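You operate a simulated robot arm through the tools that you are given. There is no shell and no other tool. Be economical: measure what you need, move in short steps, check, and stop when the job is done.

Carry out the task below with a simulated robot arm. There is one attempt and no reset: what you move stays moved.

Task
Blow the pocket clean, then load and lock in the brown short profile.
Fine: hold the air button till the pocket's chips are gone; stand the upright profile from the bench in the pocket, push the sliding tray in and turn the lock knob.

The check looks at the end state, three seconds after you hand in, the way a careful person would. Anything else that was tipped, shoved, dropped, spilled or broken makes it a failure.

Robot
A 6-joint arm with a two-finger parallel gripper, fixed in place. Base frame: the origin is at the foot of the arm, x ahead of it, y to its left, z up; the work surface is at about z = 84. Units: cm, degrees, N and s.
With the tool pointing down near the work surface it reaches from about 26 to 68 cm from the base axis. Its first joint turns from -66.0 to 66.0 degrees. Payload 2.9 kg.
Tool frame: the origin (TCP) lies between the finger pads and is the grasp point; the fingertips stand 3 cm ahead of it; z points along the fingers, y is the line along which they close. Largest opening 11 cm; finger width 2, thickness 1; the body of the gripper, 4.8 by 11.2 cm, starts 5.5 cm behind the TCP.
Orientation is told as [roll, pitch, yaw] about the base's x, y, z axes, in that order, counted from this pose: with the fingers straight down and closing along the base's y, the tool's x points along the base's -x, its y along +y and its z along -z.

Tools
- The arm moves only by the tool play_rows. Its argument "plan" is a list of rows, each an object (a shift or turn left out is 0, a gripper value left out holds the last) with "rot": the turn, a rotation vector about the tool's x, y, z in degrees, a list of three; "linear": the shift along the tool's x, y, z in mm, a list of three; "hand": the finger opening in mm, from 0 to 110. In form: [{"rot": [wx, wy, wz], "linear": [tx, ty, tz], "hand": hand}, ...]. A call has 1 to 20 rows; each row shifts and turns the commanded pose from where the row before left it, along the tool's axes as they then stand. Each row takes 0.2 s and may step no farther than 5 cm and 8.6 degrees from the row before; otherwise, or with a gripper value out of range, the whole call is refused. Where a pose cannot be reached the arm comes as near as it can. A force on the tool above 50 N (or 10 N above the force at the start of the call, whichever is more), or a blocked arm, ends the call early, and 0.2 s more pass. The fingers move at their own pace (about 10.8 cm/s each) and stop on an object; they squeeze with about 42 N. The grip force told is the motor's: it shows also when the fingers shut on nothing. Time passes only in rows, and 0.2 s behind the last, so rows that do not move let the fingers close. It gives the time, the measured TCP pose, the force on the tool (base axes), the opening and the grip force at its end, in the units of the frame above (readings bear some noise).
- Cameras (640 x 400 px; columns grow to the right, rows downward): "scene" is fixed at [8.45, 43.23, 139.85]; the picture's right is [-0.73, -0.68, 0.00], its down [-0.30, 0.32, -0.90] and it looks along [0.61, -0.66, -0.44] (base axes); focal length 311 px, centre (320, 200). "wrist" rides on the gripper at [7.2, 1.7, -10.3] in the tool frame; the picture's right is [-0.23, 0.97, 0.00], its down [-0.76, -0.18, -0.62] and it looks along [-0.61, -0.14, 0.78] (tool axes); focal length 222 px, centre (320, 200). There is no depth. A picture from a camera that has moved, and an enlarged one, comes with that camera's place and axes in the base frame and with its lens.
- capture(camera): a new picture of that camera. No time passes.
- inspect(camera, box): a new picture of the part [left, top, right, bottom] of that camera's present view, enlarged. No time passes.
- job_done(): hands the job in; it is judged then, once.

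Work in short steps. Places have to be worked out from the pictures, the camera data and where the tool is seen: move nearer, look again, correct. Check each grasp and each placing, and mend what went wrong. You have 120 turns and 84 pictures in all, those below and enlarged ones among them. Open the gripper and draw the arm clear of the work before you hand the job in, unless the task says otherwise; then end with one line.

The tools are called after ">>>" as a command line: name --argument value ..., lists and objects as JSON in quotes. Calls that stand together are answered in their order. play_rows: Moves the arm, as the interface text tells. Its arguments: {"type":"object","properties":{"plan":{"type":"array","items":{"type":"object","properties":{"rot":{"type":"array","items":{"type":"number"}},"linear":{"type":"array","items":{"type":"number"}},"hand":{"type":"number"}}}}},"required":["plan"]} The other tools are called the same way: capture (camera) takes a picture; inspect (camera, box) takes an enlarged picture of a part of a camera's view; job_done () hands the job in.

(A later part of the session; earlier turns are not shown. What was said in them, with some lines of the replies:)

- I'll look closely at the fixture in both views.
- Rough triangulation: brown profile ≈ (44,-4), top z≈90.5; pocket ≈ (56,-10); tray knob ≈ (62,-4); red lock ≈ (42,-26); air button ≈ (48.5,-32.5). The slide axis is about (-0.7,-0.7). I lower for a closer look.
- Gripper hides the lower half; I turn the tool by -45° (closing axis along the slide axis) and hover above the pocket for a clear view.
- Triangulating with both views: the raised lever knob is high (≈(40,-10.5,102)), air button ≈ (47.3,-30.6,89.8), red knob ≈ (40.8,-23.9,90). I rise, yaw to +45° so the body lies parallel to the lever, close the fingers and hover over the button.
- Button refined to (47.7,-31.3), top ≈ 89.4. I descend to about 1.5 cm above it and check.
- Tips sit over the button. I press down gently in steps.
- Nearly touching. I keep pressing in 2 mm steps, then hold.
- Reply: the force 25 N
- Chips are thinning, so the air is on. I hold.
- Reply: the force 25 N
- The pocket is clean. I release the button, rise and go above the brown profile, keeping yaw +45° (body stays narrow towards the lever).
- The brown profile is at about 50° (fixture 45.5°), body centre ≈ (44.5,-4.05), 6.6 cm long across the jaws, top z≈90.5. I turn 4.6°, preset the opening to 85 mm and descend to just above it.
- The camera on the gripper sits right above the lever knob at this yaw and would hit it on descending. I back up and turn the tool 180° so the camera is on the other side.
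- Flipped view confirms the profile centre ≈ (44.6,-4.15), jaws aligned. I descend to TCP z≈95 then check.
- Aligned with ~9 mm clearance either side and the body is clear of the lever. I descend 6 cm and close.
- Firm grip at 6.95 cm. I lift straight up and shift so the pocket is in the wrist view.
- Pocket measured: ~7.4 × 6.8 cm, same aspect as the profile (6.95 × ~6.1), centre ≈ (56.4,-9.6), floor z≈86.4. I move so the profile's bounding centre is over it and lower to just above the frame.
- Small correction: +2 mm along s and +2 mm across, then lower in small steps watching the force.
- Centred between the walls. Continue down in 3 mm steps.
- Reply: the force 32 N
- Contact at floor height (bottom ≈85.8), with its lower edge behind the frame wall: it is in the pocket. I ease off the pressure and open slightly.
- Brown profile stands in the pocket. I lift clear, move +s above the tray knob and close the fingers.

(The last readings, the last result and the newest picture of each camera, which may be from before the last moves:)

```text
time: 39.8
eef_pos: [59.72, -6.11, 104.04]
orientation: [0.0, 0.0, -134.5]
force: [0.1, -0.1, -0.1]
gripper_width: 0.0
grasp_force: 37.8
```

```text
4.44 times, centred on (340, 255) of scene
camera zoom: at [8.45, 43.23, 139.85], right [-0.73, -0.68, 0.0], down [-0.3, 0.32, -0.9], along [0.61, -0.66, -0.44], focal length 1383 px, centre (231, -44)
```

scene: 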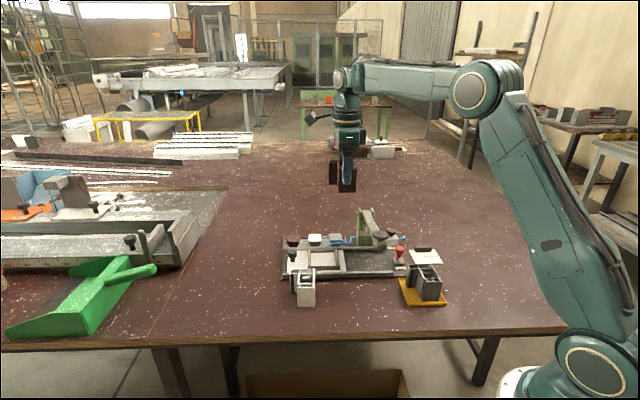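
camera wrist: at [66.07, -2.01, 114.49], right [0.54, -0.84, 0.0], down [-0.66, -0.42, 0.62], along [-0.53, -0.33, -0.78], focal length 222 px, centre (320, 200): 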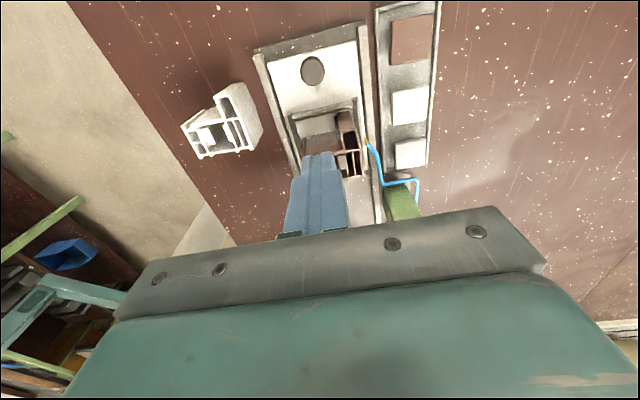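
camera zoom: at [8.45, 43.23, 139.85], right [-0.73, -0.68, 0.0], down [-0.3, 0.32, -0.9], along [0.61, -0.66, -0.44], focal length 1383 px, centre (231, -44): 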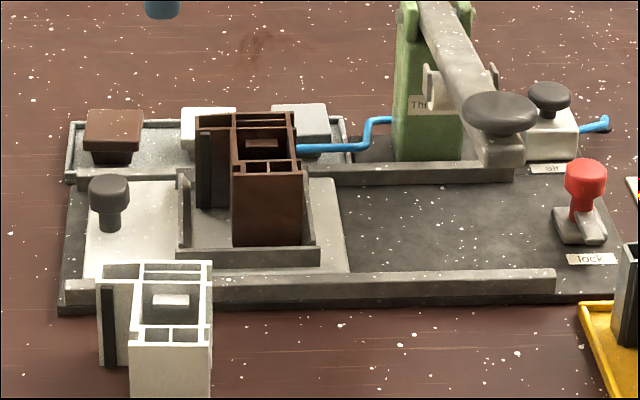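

Tray knob ≈ (62.55,-3.4), top z≈89.4. I go to its outer side and lower so the closed fingertips sit beside the knob head.

>>> play_rows --plan '[{"linear": [37, 1, 0]}, {"linear": [37, 0, 0]}, {"linear": [0, 0, 40]}, {"linear": [0, 0, 40]}, {"linear": [0, 0, 40]}, {"linear": [0, 0, 20]}, {}]'

>>> inspect --camera "scene" --box '[270, 210, 410, 300]'

```text
time: 41.4
eef_pos: [65.12, -0.78, 90.29]
orientation: [0.0, -0.1, -134.5]
force: [-0.6, -0.2, -0.7]
gripper_width: 0.0
grasp_force: 37.4
```

```text
4.44 times, centred on (340, 255) of scene
camera zoom: at [8.45, 43.23, 139.85], right [-0.73, -0.68, 0.0], down [-0.3, 0.32, -0.9], along [0.61, -0.66, -0.44], focal length 1383 px, centre (231, -44)
```

zoom: 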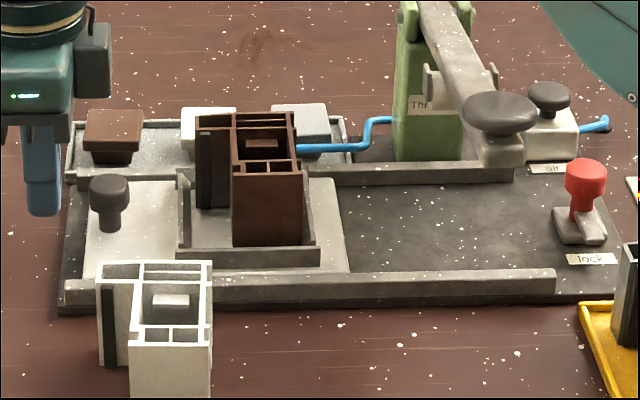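

Fingers are beside the knob. I push in the -s direction in 8 mm steps.

>>> play_rows --plan '[{"linear": [-8, 0, 0]}, {"linear": [-6, 0, 0]}, {"linear": [-6, 0, 0]}, {"linear": [-8, 0, 0]}, {"linear": [-8, 0, 0]}, {"linear": [-8, 0, 0]}, {}]'

>>> inspect --camera "scene" --box '[270, 210, 410, 300]'

```text
time: 43.0
eef_pos: [62.07, -3.91, 90.14]
orientation: [0.0, 0.1, -134.6]
force: [0.5, 0.5, 0.2]
gripper_width: 0.0
grasp_force: 37.4
```

```text
4.44 times, centred on (340, 255) of scene
camera zoom: at [8.46, 43.23, 139.84], right [-0.73, -0.68, 0.0], down [-0.3, 0.32, -0.9], along [0.61, -0.66, -0.44], focal length 1383 px, centre (231, -44)
```

zoom: 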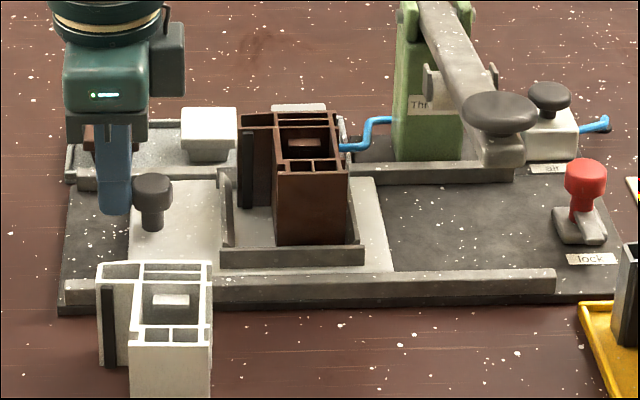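

The tray slides smoothly with the profile standing. I continue.

>>> play_rows --plan '[{"linear": [-7, 0, 0]}, {"linear": [-7, 0, 0]}, {"linear": [-7, 0, 0]}, {"linear": [-7, 0, 0]}, {"linear": [-7, 0, 0]}, {}]'

>>> inspect --camera "scene" --box '[270, 210, 410, 300]'

```text
time: 44.4
eef_pos: [59.64, -6.55, 90.19]
orientation: [0.0, -0.1, -134.5]
force: [0.9, -0.2, -0.6]
gripper_width: 0.01
grasp_force: 38.3
```

```text
4.44 times, centred on (340, 255) of scene
camera zoom: at [8.45, 43.23, 139.84], right [-0.73, -0.68, 0.0], down [-0.3, 0.32, -0.9], along [0.61, -0.66, -0.44], focal length 1383 px, centre (231, -44)
```

zoom: 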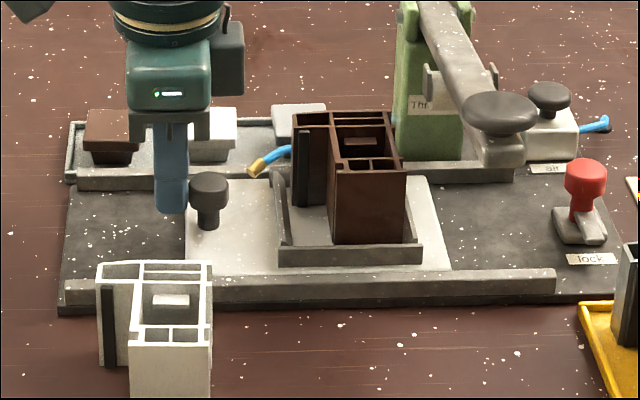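

>>> play_rows --plan '[{"linear": [-6, 0, 0]}, {"linear": [-6, 0, 0]}, {"linear": [-6, 0, 0]}, {"linear": [-6, 0, 0]}, {}]'

>>> inspect --camera "scene" --box '[270, 210, 410, 300]'

```text
time: 45.6
eef_pos: [58.02, -8.04, 90.2]
orientation: [0.0, 0.0, -134.5]
force: [0.6, 0.1, 0.3]
gripper_width: 0.02
grasp_force: 38.3
```

```text
4.44 times, centred on (340, 255) of scene
camera zoom: at [8.46, 43.23, 139.84], right [-0.73, -0.68, 0.0], down [-0.3, 0.32, -0.9], along [0.61, -0.66, -0.44], focal length 1383 px, centre (231, -44)
```

zoom: 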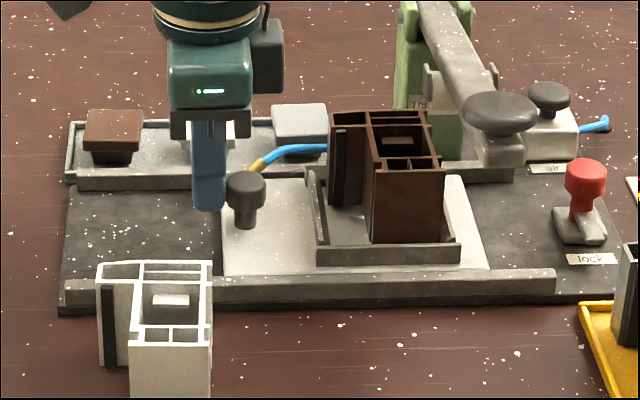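

>>> play_rows --plan '[{"linear": [-6, 0, 0]}, {"linear": [-6, 0, 0]}, {"linear": [-6, 0, 0]}, {"linear": [-5, 0, 0]}, {}]'

>>> inspect --camera "scene" --box '[270, 210, 410, 300]'

```text
time: 46.8
eef_pos: [56.47, -9.93, 90.3]
orientation: [0.0, -0.1, -134.5]
force: [-0.1, -0.3, 1.5]
gripper_width: 0.0
grasp_force: 37.6
```

```text
4.44 times, centred on (340, 255) of scene
camera zoom: at [8.46, 43.23, 139.84], right [-0.73, -0.68, 0.0], down [-0.3, 0.32, -0.9], along [0.61, -0.66, -0.44], focal length 1383 px, centre (231, -44)
```

zoom: 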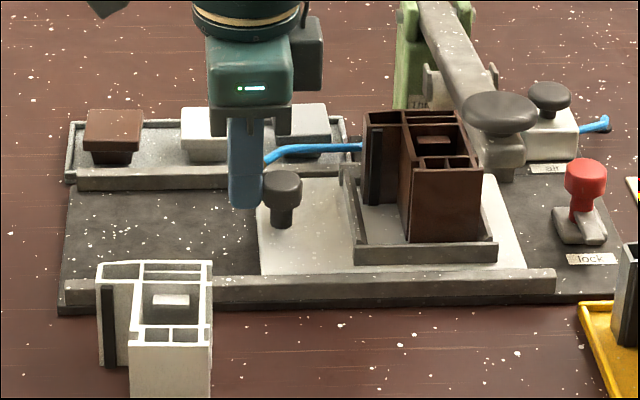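

>>> play_rows --plan '[{"linear": [-5, 0, 0]}, {"linear": [-5, 0, 0]}, {"linear": [-5, 0, 0]}, {}]'

>>> inspect --camera "scene" --box '[300, 210, 440, 300]'

```text
time: 47.8
eef_pos: [55.21, -10.85, 90.32]
orientation: [0.0, 0.0, -134.5]
force: [0.5, -0.1, -0.1]
gripper_width: 0.02
grasp_force: 37.4
```

```text
4.44 times, centred on (370, 255) of scene
camera zoom: at [8.45, 43.23, 139.85], right [-0.73, -0.68, 0.0], down [-0.3, 0.32, -0.9], along [0.61, -0.66, -0.44], focal length 1383 px, centre (98, -44)
```

zoom: 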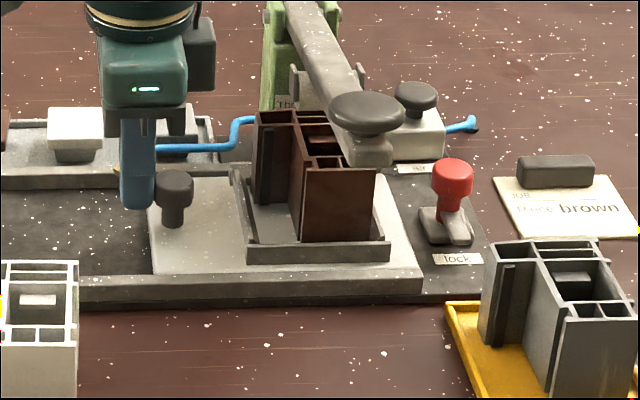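

>>> play_rows --plan '[{"linear": [-4, 0, 0]}, {"linear": [-3, 0, 0]}, {"linear": [-3, 0, 0]}, {"linear": [-3, 0, 0]}, {}]'

>>> inspect --camera "scene" --box '[340, 220, 430, 280]'

```text
time: 49.0
eef_pos: [54.8, -11.33, 90.24]
orientation: [0.4, 0.6, -133.9]
force: [36.2, 25.5, -10.0]
gripper_width: 0.0
grasp_force: 37.9
```

```text
6.67 times, centred on (385, 250) of scene
camera zoom: at [8.56, 43.28, 139.82], right [-0.73, -0.68, 0.0], down [-0.3, 0.32, -0.9], along [0.61, -0.66, -0.44], focal length 2074 px, centre (-113, -133)
```

zoom: 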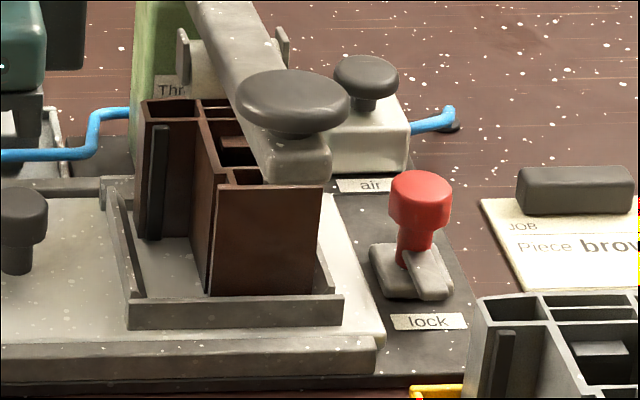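

The tray hit its stop (≈44 N, at the lock plate). I back off, rise, and turn the tool back to yaw +45° on the way to the lock knob.

>>> play_rows --plan '[{"linear": [10, 0, 0]}, {"linear": [10, 0, 0]}, {"linear": [0, 0, -45]}, {"linear": [0, 0, -45]}, {"linear": [0, 0, -45]}, {"linear": [0, 0, -45]}, {"linear": [0, 0, -45]}, {"rot": [0, 0, -8]}, {"rot": [0, 0, -8]}, {"rot": [0, 0, -8]}, {"rot": [0, 0, -8]}, {"rot": [0, 0, -8]}, {"rot": [0, 0, -8]}, {"rot": [0, 0, -8]}, {"rot": [0, 0, -8]}, {"rot": [0, 0, -8]}, {"rot": [0, 0, -8]}]'

>>> play_rows --plan '[{"rot": [0, 0, -8]}, {"rot": [0, 0, -8]}, {"rot": [0, 0, -8]}, {"rot": [0, 0, -8]}, {"rot": [0, 0, -8]}, {"rot": [0, 0, -8]}, {"rot": [0, 0, -8]}, {"rot": [0, 0, -8]}, {"rot": [0, 0, -8]}, {"rot": [0, 0, -8]}, {"rot": [0, 0, -8]}, {"rot": [0, 0, -8]}, {"rot": [0, 0, -3.5]}, {"linear": [45, 0, 0]}, {"linear": [45, 0, 0]}, {"linear": [45, 0, 0]}, {"linear": [45, 0, 0], "hand": 60}, {}]'

>>> capture --camera "wrist"

```text
time: 52.6
eef_pos: [55.78, -10.58, 112.68]
orientation: [-0.1, 0.1, -54.4]
force: [0.3, 1.0, 0.2]
gripper_width: 0.0
grasp_force: 37.9
```

```text
time: 56.4
eef_pos: [43.01, -23.12, 112.5]
orientation: [-0.1, -0.1, 45.0]
force: [-0.4, -0.3, 0.1]
gripper_width: 5.99
grasp_force: 0.1
```

```text
28 pictures are left
camera wrist: at [36.86, -27.02, 122.85], right [-0.53, 0.85, 0.0], down [0.66, 0.41, 0.62], along [0.53, 0.33, -0.78], focal length 222 px, centre (320, 200)
```

wrist: 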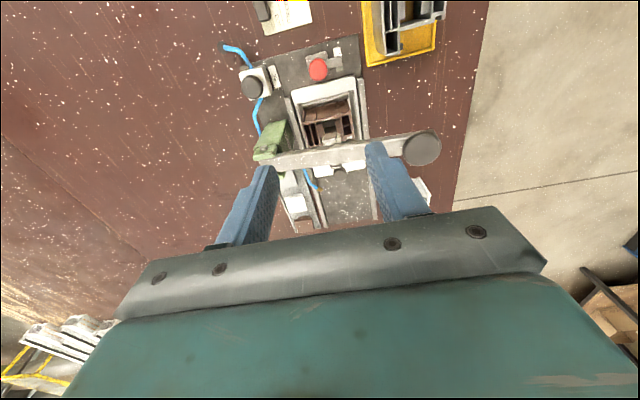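

>>> inspect --camera "wrist" --box '[270, 30, 390, 150]'

>>> inspect --camera "scene" --box '[340, 220, 430, 280]'

```text
3.33 times, centred on (330, 90) of wrist
camera zoom: at [36.86, -27.02, 122.85], right [-0.53, 0.85, 0.0], down [0.66, 0.41, 0.62], along [0.53, 0.33, -0.78], focal length 740 px, centre (287, 567)
```

zoom: 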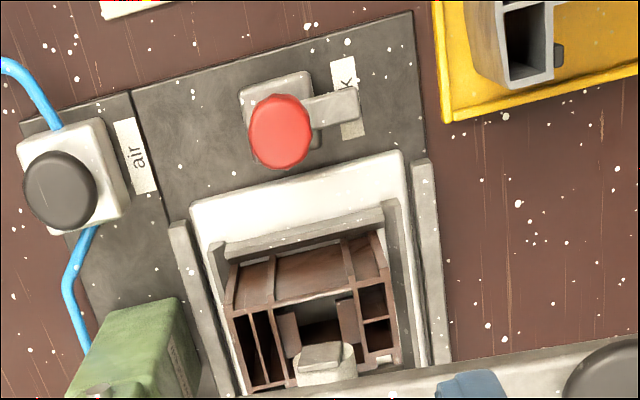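

```text
6.67 times, centred on (385, 250) of scene
camera zoom: at [8.45, 43.23, 139.85], right [-0.73, -0.68, 0.0], down [-0.3, 0.32, -0.9], along [0.61, -0.66, -0.44], focal length 2074 px, centre (-113, -133)
```

zoom: 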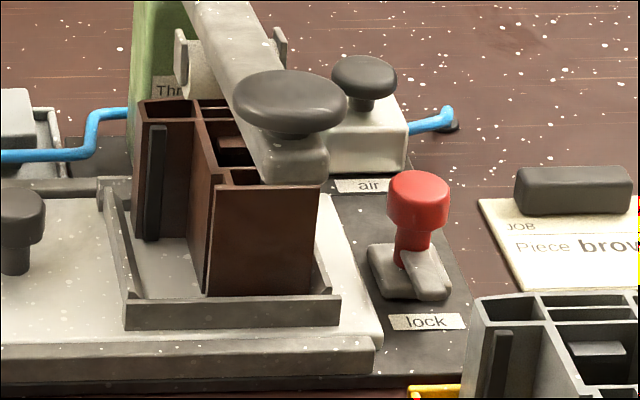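

Tray is fully home with the profile under the raised lever. The lock bar must swing from pointing near-side to +s (clockwise from above). Red knob ≈ (40.92,-24.5), top z≈90. I move over it and lower to just above.

>>> play_rows --plan '[{"linear": [24.5, 5, 0]}, {"linear": [0, 0, 45]}, {"linear": [0, 0, 45]}, {"linear": [0, 0, 45]}, {"linear": [0, 0, 40]}, {}]'

>>> capture --camera "wrist"

>>> inspect --camera "scene" --box '[330, 190, 450, 280]'

```text
time: 57.8
eef_pos: [41.45, -24.88, 95.24]
orientation: [0.1, 0.0, 45.0]
force: [0.2, -0.3, 0.2]
gripper_width: 6.01
grasp_force: 0.0
```

```text
25 pictures are left
camera wrist: at [35.17, -28.66, 105.47], right [-0.53, 0.85, 0.0], down [0.66, 0.41, 0.62], along [0.53, 0.33, -0.78], focal length 222 px, centre (320, 200)
```

wrist: 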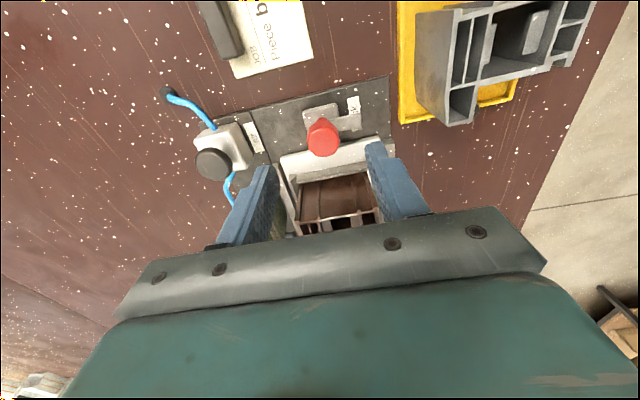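

```text
4.44 times, centred on (390, 235) of scene
camera zoom: at [8.45, 43.23, 139.85], right [-0.73, -0.68, 0.0], down [-0.3, 0.32, -0.9], along [0.61, -0.66, -0.44], focal length 1383 px, centre (9, 44)
```

zoom: 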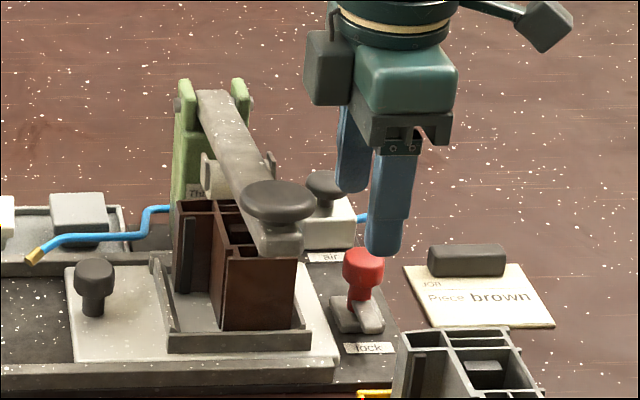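

Small shift to centre on the knob, descend so the pads straddle the head, then close.

>>> play_rows --plan '[{"linear": [2.5, 5, 0]}, {"linear": [0, 0, 20]}, {"linear": [0, 0, 20]}, {"linear": [0, 0, 10]}, {}]'

>>> capture --camera "wrist"

>>> inspect --camera "scene" --box '[330, 190, 450, 280]'

```text
time: 59.0
eef_pos: [40.56, -24.4, 90.17]
orientation: [0.1, 0.0, 44.9]
force: [0.5, -0.7, 0.4]
gripper_width: 5.98
grasp_force: 0.1
```

```text
23 pictures are left
camera wrist: at [34.41, -28.2, 100.49], right [-0.53, 0.85, 0.0], down [0.66, 0.41, 0.62], along [0.53, 0.33, -0.78], focal length 222 px, centre (320, 200)
```

wrist: 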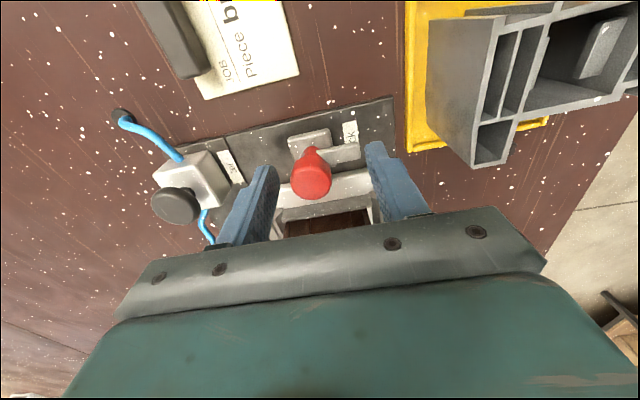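

```text
4.44 times, centred on (390, 235) of scene
camera zoom: at [8.45, 43.23, 139.85], right [-0.73, -0.68, 0.0], down [-0.3, 0.32, -0.9], along [0.61, -0.66, -0.44], focal length 1383 px, centre (9, 44)
```

zoom: 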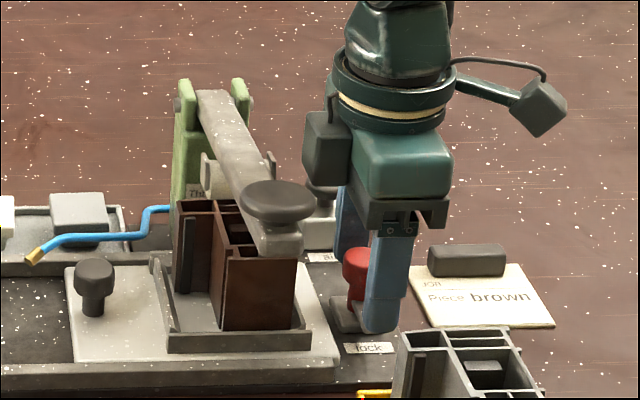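

Knob lies between the fingers; I nudge 3 mm and close.

>>> play_rows --plan '[{"linear": [0, -3, 0]}, {"hand": 15}, {}, {}, {}]'

>>> inspect --camera "scene" --box '[360, 220, 430, 280]'

>>> inspect --camera "wrist" --box '[240, 100, 420, 230]'

```text
time: 60.2
eef_pos: [40.92, -24.75, 90.26]
orientation: [-0.4, -0.1, 44.8]
force: [16.8, -16.3, -7.7]
gripper_width: 2.55
grasp_force: 45.2
```

```text
6.67 times, centred on (395, 250) of scene
camera zoom: at [8.51, 43.18, 139.86], right [-0.73, -0.68, 0.0], down [-0.3, 0.32, -0.9], along [0.61, -0.66, -0.44], focal length 2074 px, centre (-180, -133)
```

zoom: 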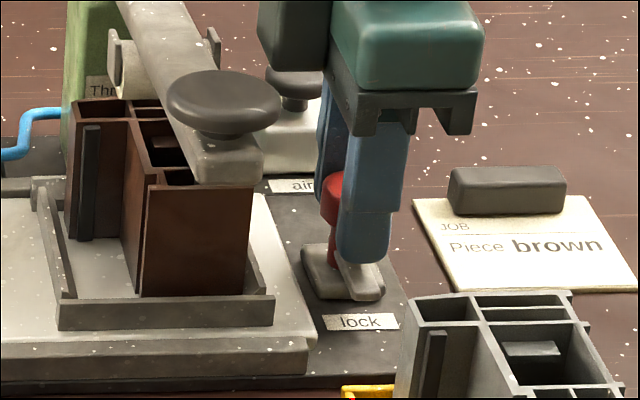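

```text
3.08 times, centred on (330, 165) of wrist
camera zoom: at [34.74, -28.53, 100.56], right [-0.53, 0.85, -0.01], down [0.66, 0.41, 0.63], along [0.53, 0.33, -0.78], focal length 684 px, centre (289, 308)
```

zoom: 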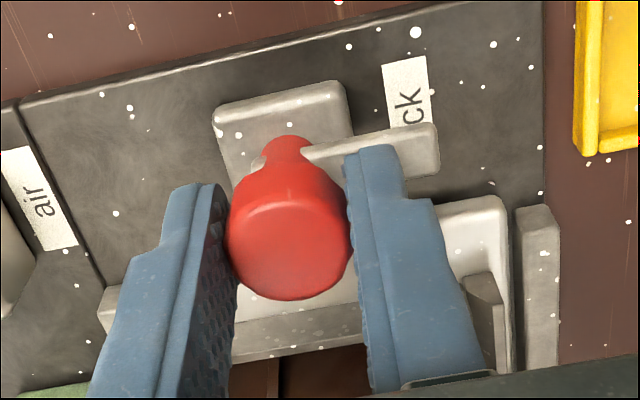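

Gripped (2.55 cm) with some side load; I shift 2 mm to relieve it and start turning clockwise (seen from above).

>>> play_rows --plan '[{"linear": [0, -2, 0]}, {"rot": [0, 0, 5]}, {"rot": [0, 0, 5]}, {"rot": [0, 0, 5]}, {}]'

>>> inspect --camera "scene" --box '[360, 220, 430, 280]'

```text
time: 61.4
eef_pos: [41.0, -24.79, 90.23]
orientation: [-0.2, -0.1, 29.8]
force: [5.8, -20.0, 3.4]
gripper_width: 2.55
grasp_force: 44.7
```

```text
6.67 times, centred on (395, 250) of scene
camera zoom: at [8.46, 43.18, 139.86], right [-0.73, -0.68, 0.0], down [-0.3, 0.32, -0.9], along [0.61, -0.66, -0.44], focal length 2074 px, centre (-180, -133)
```

zoom: 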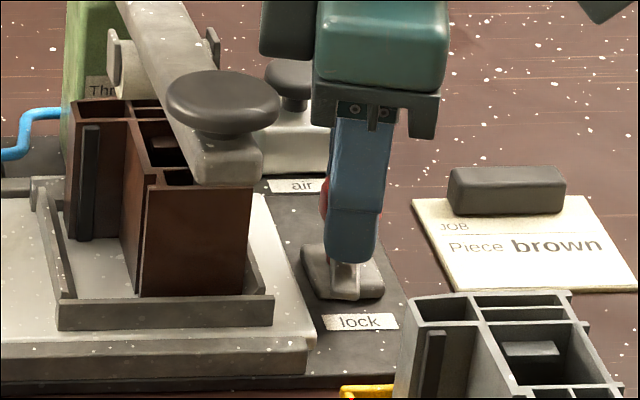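

The bar follows. I continue turning, relieving the side load.

>>> play_rows --plan '[{"linear": [0, -2, 0]}, {"rot": [0, 0, 6]}, {"rot": [0, 0, 6]}, {"rot": [0, 0, 6]}, {"rot": [0, 0, 6]}, {"rot": [0, 0, 6]}, {}]'

>>> inspect --camera "scene" --box '[340, 200, 430, 280]'

```text
time: 63.0
eef_pos: [40.97, -24.79, 90.17]
orientation: [-0.1, 0.0, -0.1]
force: [9.1, -0.1, 13.7]
gripper_width: 2.54
grasp_force: 45.7
```

```text
5.00 times, centred on (385, 240) of scene
camera zoom: at [8.45, 43.24, 139.84], right [-0.73, -0.68, 0.0], down [-0.3, 0.32, -0.9], along [0.61, -0.66, -0.44], focal length 1556 px, centre (-5, 0)
```

zoom: 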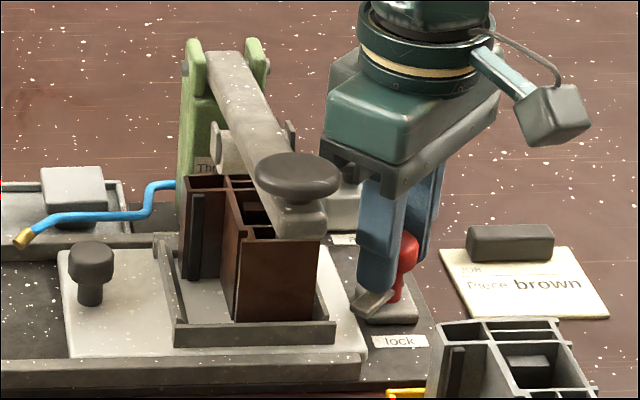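

Halfway (45°), but at full turn the gripper body would come close to the lever's flange. I regrasp: open, rise, turn back 45°.

>>> play_rows --plan '[{"hand": 50}, {}, {"linear": [0, 0, -25]}, {"linear": [0, 0, -25]}, {"rot": [0, 0, -7.5]}, {"rot": [0, 0, -7.5]}, {"rot": [0, 0, -7.5]}, {"rot": [0, 0, -7.5]}, {"rot": [0, 0, -7.5]}, {"rot": [0, 0, -7.5]}, {}]'

>>> capture --camera "wrist"

>>> inspect --camera "scene" --box '[340, 200, 430, 280]'

```text
time: 65.4
eef_pos: [40.84, -24.84, 95.17]
orientation: [0.0, 0.1, 45.2]
force: [0.0, 0.5, -0.9]
gripper_width: 5.0
grasp_force: 0.0
```

```text
17 pictures are left
camera wrist: at [34.71, -28.7, 105.46], right [-0.53, 0.85, 0.0], down [0.66, 0.41, 0.62], along [0.53, 0.33, -0.78], focal length 222 px, centre (320, 200)
```

wrist: 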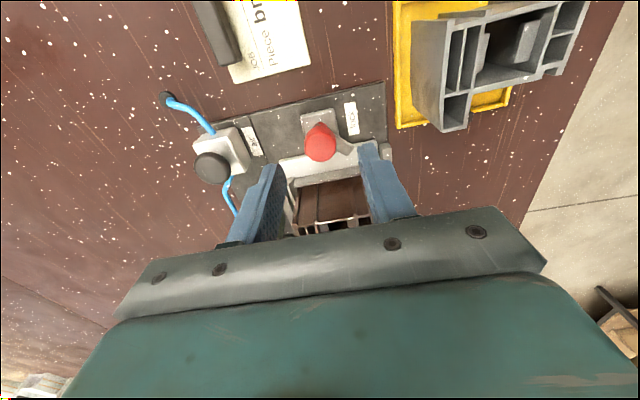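

```text
5.00 times, centred on (385, 240) of scene
camera zoom: at [8.45, 43.23, 139.85], right [-0.73, -0.68, 0.0], down [-0.3, 0.32, -0.9], along [0.61, -0.66, -0.44], focal length 1556 px, centre (-5, 0)
```

zoom: 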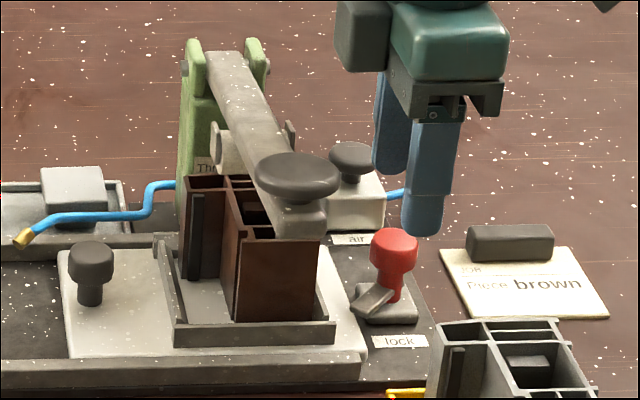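

The bar stays at 45°. I descend again, close and turn the remaining ~45°.

>>> play_rows --plan '[{"linear": [0, 0, 25]}, {"linear": [0, 0, 24]}, {}, {"hand": 15}, {}, {}, {}]'

>>> play_rows --plan '[{"rot": [0, 0, 5]}, {"rot": [0, 0, 5]}, {"rot": [0, 0, 5]}, {"rot": [0, 0, 5]}, {"rot": [0, 0, 5]}, {"rot": [0, 0, 5]}, {}]'

>>> inspect --camera "scene" --box '[340, 200, 430, 280]'

```text
time: 67.0
eef_pos: [40.95, -24.79, 90.24]
orientation: [0.1, 0.0, 45.0]
force: [-0.3, 0.9, -2.7]
gripper_width: 2.54
grasp_force: 44.6
```

```text
time: 68.6
eef_pos: [40.87, -24.88, 90.22]
orientation: [0.0, 0.1, 14.9]
force: [1.4, -1.1, -15.4]
gripper_width: 2.54
grasp_force: 44.7
```

```text
5.00 times, centred on (385, 240) of scene
camera zoom: at [8.48, 43.21, 139.85], right [-0.73, -0.68, 0.0], down [-0.3, 0.32, -0.9], along [0.61, -0.66, -0.44], focal length 1556 px, centre (-5, 0)
```

zoom: 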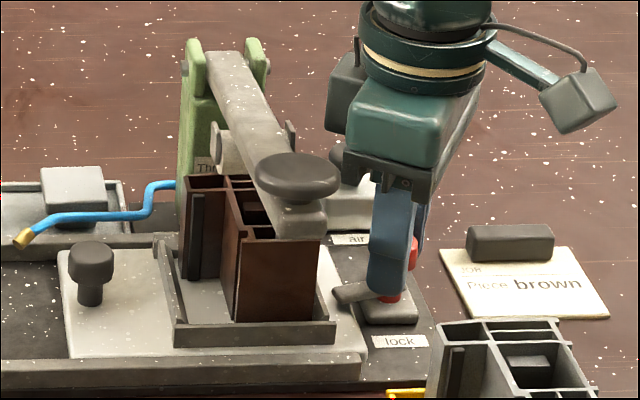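

Turning well. Another 18°, in small steps to feel the end stop.

>>> play_rows --plan '[{"rot": [0, 0, 4]}, {"rot": [0, 0, 4]}, {"rot": [0, 0, 4]}, {"rot": [0, 0, 4]}, {"rot": [0, 0, 3]}, {}]'

>>> inspect --camera "scene" --box '[340, 200, 430, 280]'

```text
time: 70.0
eef_pos: [40.91, -24.75, 90.39]
orientation: [0.0, 0.1, -4.1]
force: [-3.6, 2.5, -17.5]
gripper_width: 2.54
grasp_force: 44.6
```

```text
5.00 times, centred on (385, 240) of scene
camera zoom: at [8.47, 43.22, 139.85], right [-0.73, -0.68, 0.0], down [-0.3, 0.32, -0.9], along [0.61, -0.66, -0.44], focal length 1556 px, centre (-5, 0)
```

zoom: 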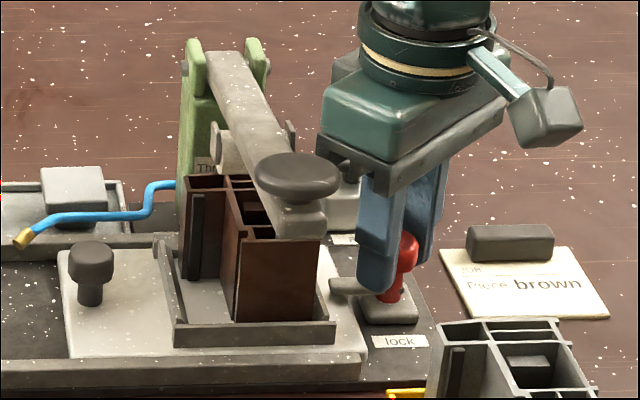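

Bar now points +s over the tray edge. I release, rise and inspect.

>>> play_rows --plan '[{"hand": 50}, {}, {"linear": [0, 0, -30]}, {"linear": [0, 0, -45]}, {"linear": [0, 0, -45]}, {"linear": [0, 0, -45]}, {"linear": [0, 0, -45]}, {}]'

>>> inspect --camera "wrist" --box '[250, 0, 410, 160]'

>>> inspect --camera "scene" --box '[340, 220, 430, 280]'

```text
time: 71.8
eef_pos: [40.89, -24.95, 111.61]
orientation: [0.1, 0.0, -4.1]
force: [-0.6, -0.4, 0.1]
gripper_width: 4.99
grasp_force: 0.1
```

```text
2.50 times, centred on (330, 80) of wrist
camera zoom: at [33.88, -22.61, 121.8], right [0.29, 0.96, 0.0], down [0.75, -0.23, 0.62], along [0.6, -0.18, -0.78], focal length 555 px, centre (295, 500)
```

zoom: 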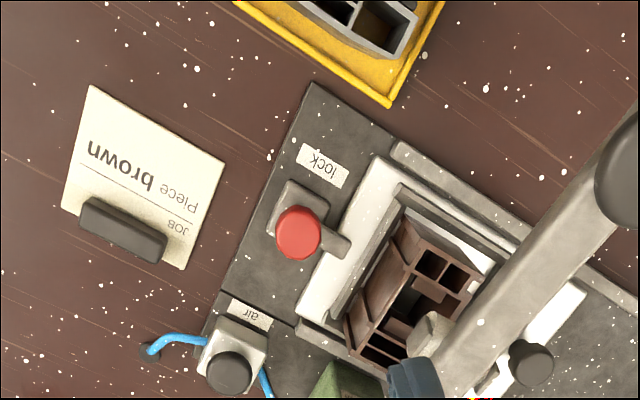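

```text
6.67 times, centred on (385, 250) of scene
camera zoom: at [8.45, 43.23, 139.85], right [-0.73, -0.68, 0.0], down [-0.3, 0.32, -0.9], along [0.61, -0.66, -0.44], focal length 2074 px, centre (-113, -133)
```

zoom: 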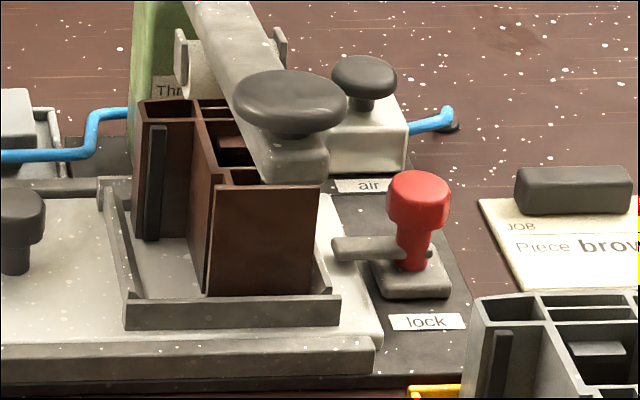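

Lock bar points straight over the tray edge, tray in, profile upright. I draw the arm further up and take a final overview.

>>> play_rows --plan '[{"linear": [0, 0, -40], "hand": 110}, {"linear": [0, 0, -40]}, {"linear": [0, -40, 0]}, {}, {}]'

>>> inspect --camera "scene" --box '[250, 190, 470, 320]'

```text
time: 73.0
eef_pos: [40.59, -28.82, 119.35]
orientation: [0.0, 0.1, -3.9]
force: [0.3, 0.8, -0.5]
gripper_width: 10.97
grasp_force: 0.1
```

```text
2.91 times, centred on (360, 255) of scene
camera zoom: at [8.45, 43.23, 139.85], right [-0.73, -0.68, 0.0], down [-0.3, 0.32, -0.9], along [0.61, -0.66, -0.44], focal length 905 px, centre (204, 40)
```

zoom: 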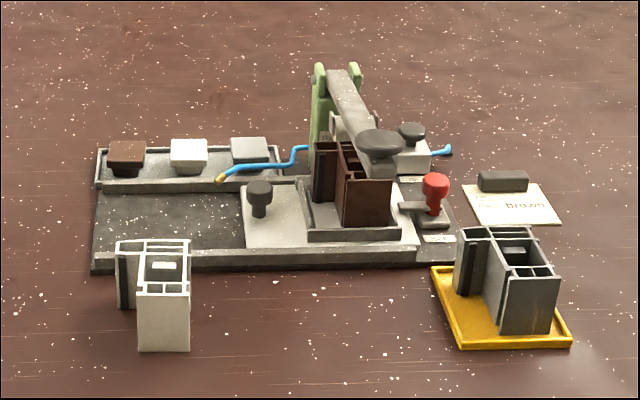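

All looks right and the arm is clear; I hand in.

>>> job_done

```text
The job is handed in.
```

The pocket is blown clean and the brown profile stands upright in it. The tray is pushed in to its stop and the lock knob is turned about 90° so its bar sits over the tray edge. In the last picture nothing else looks disturbed, and the gripper is open and clear of the work.
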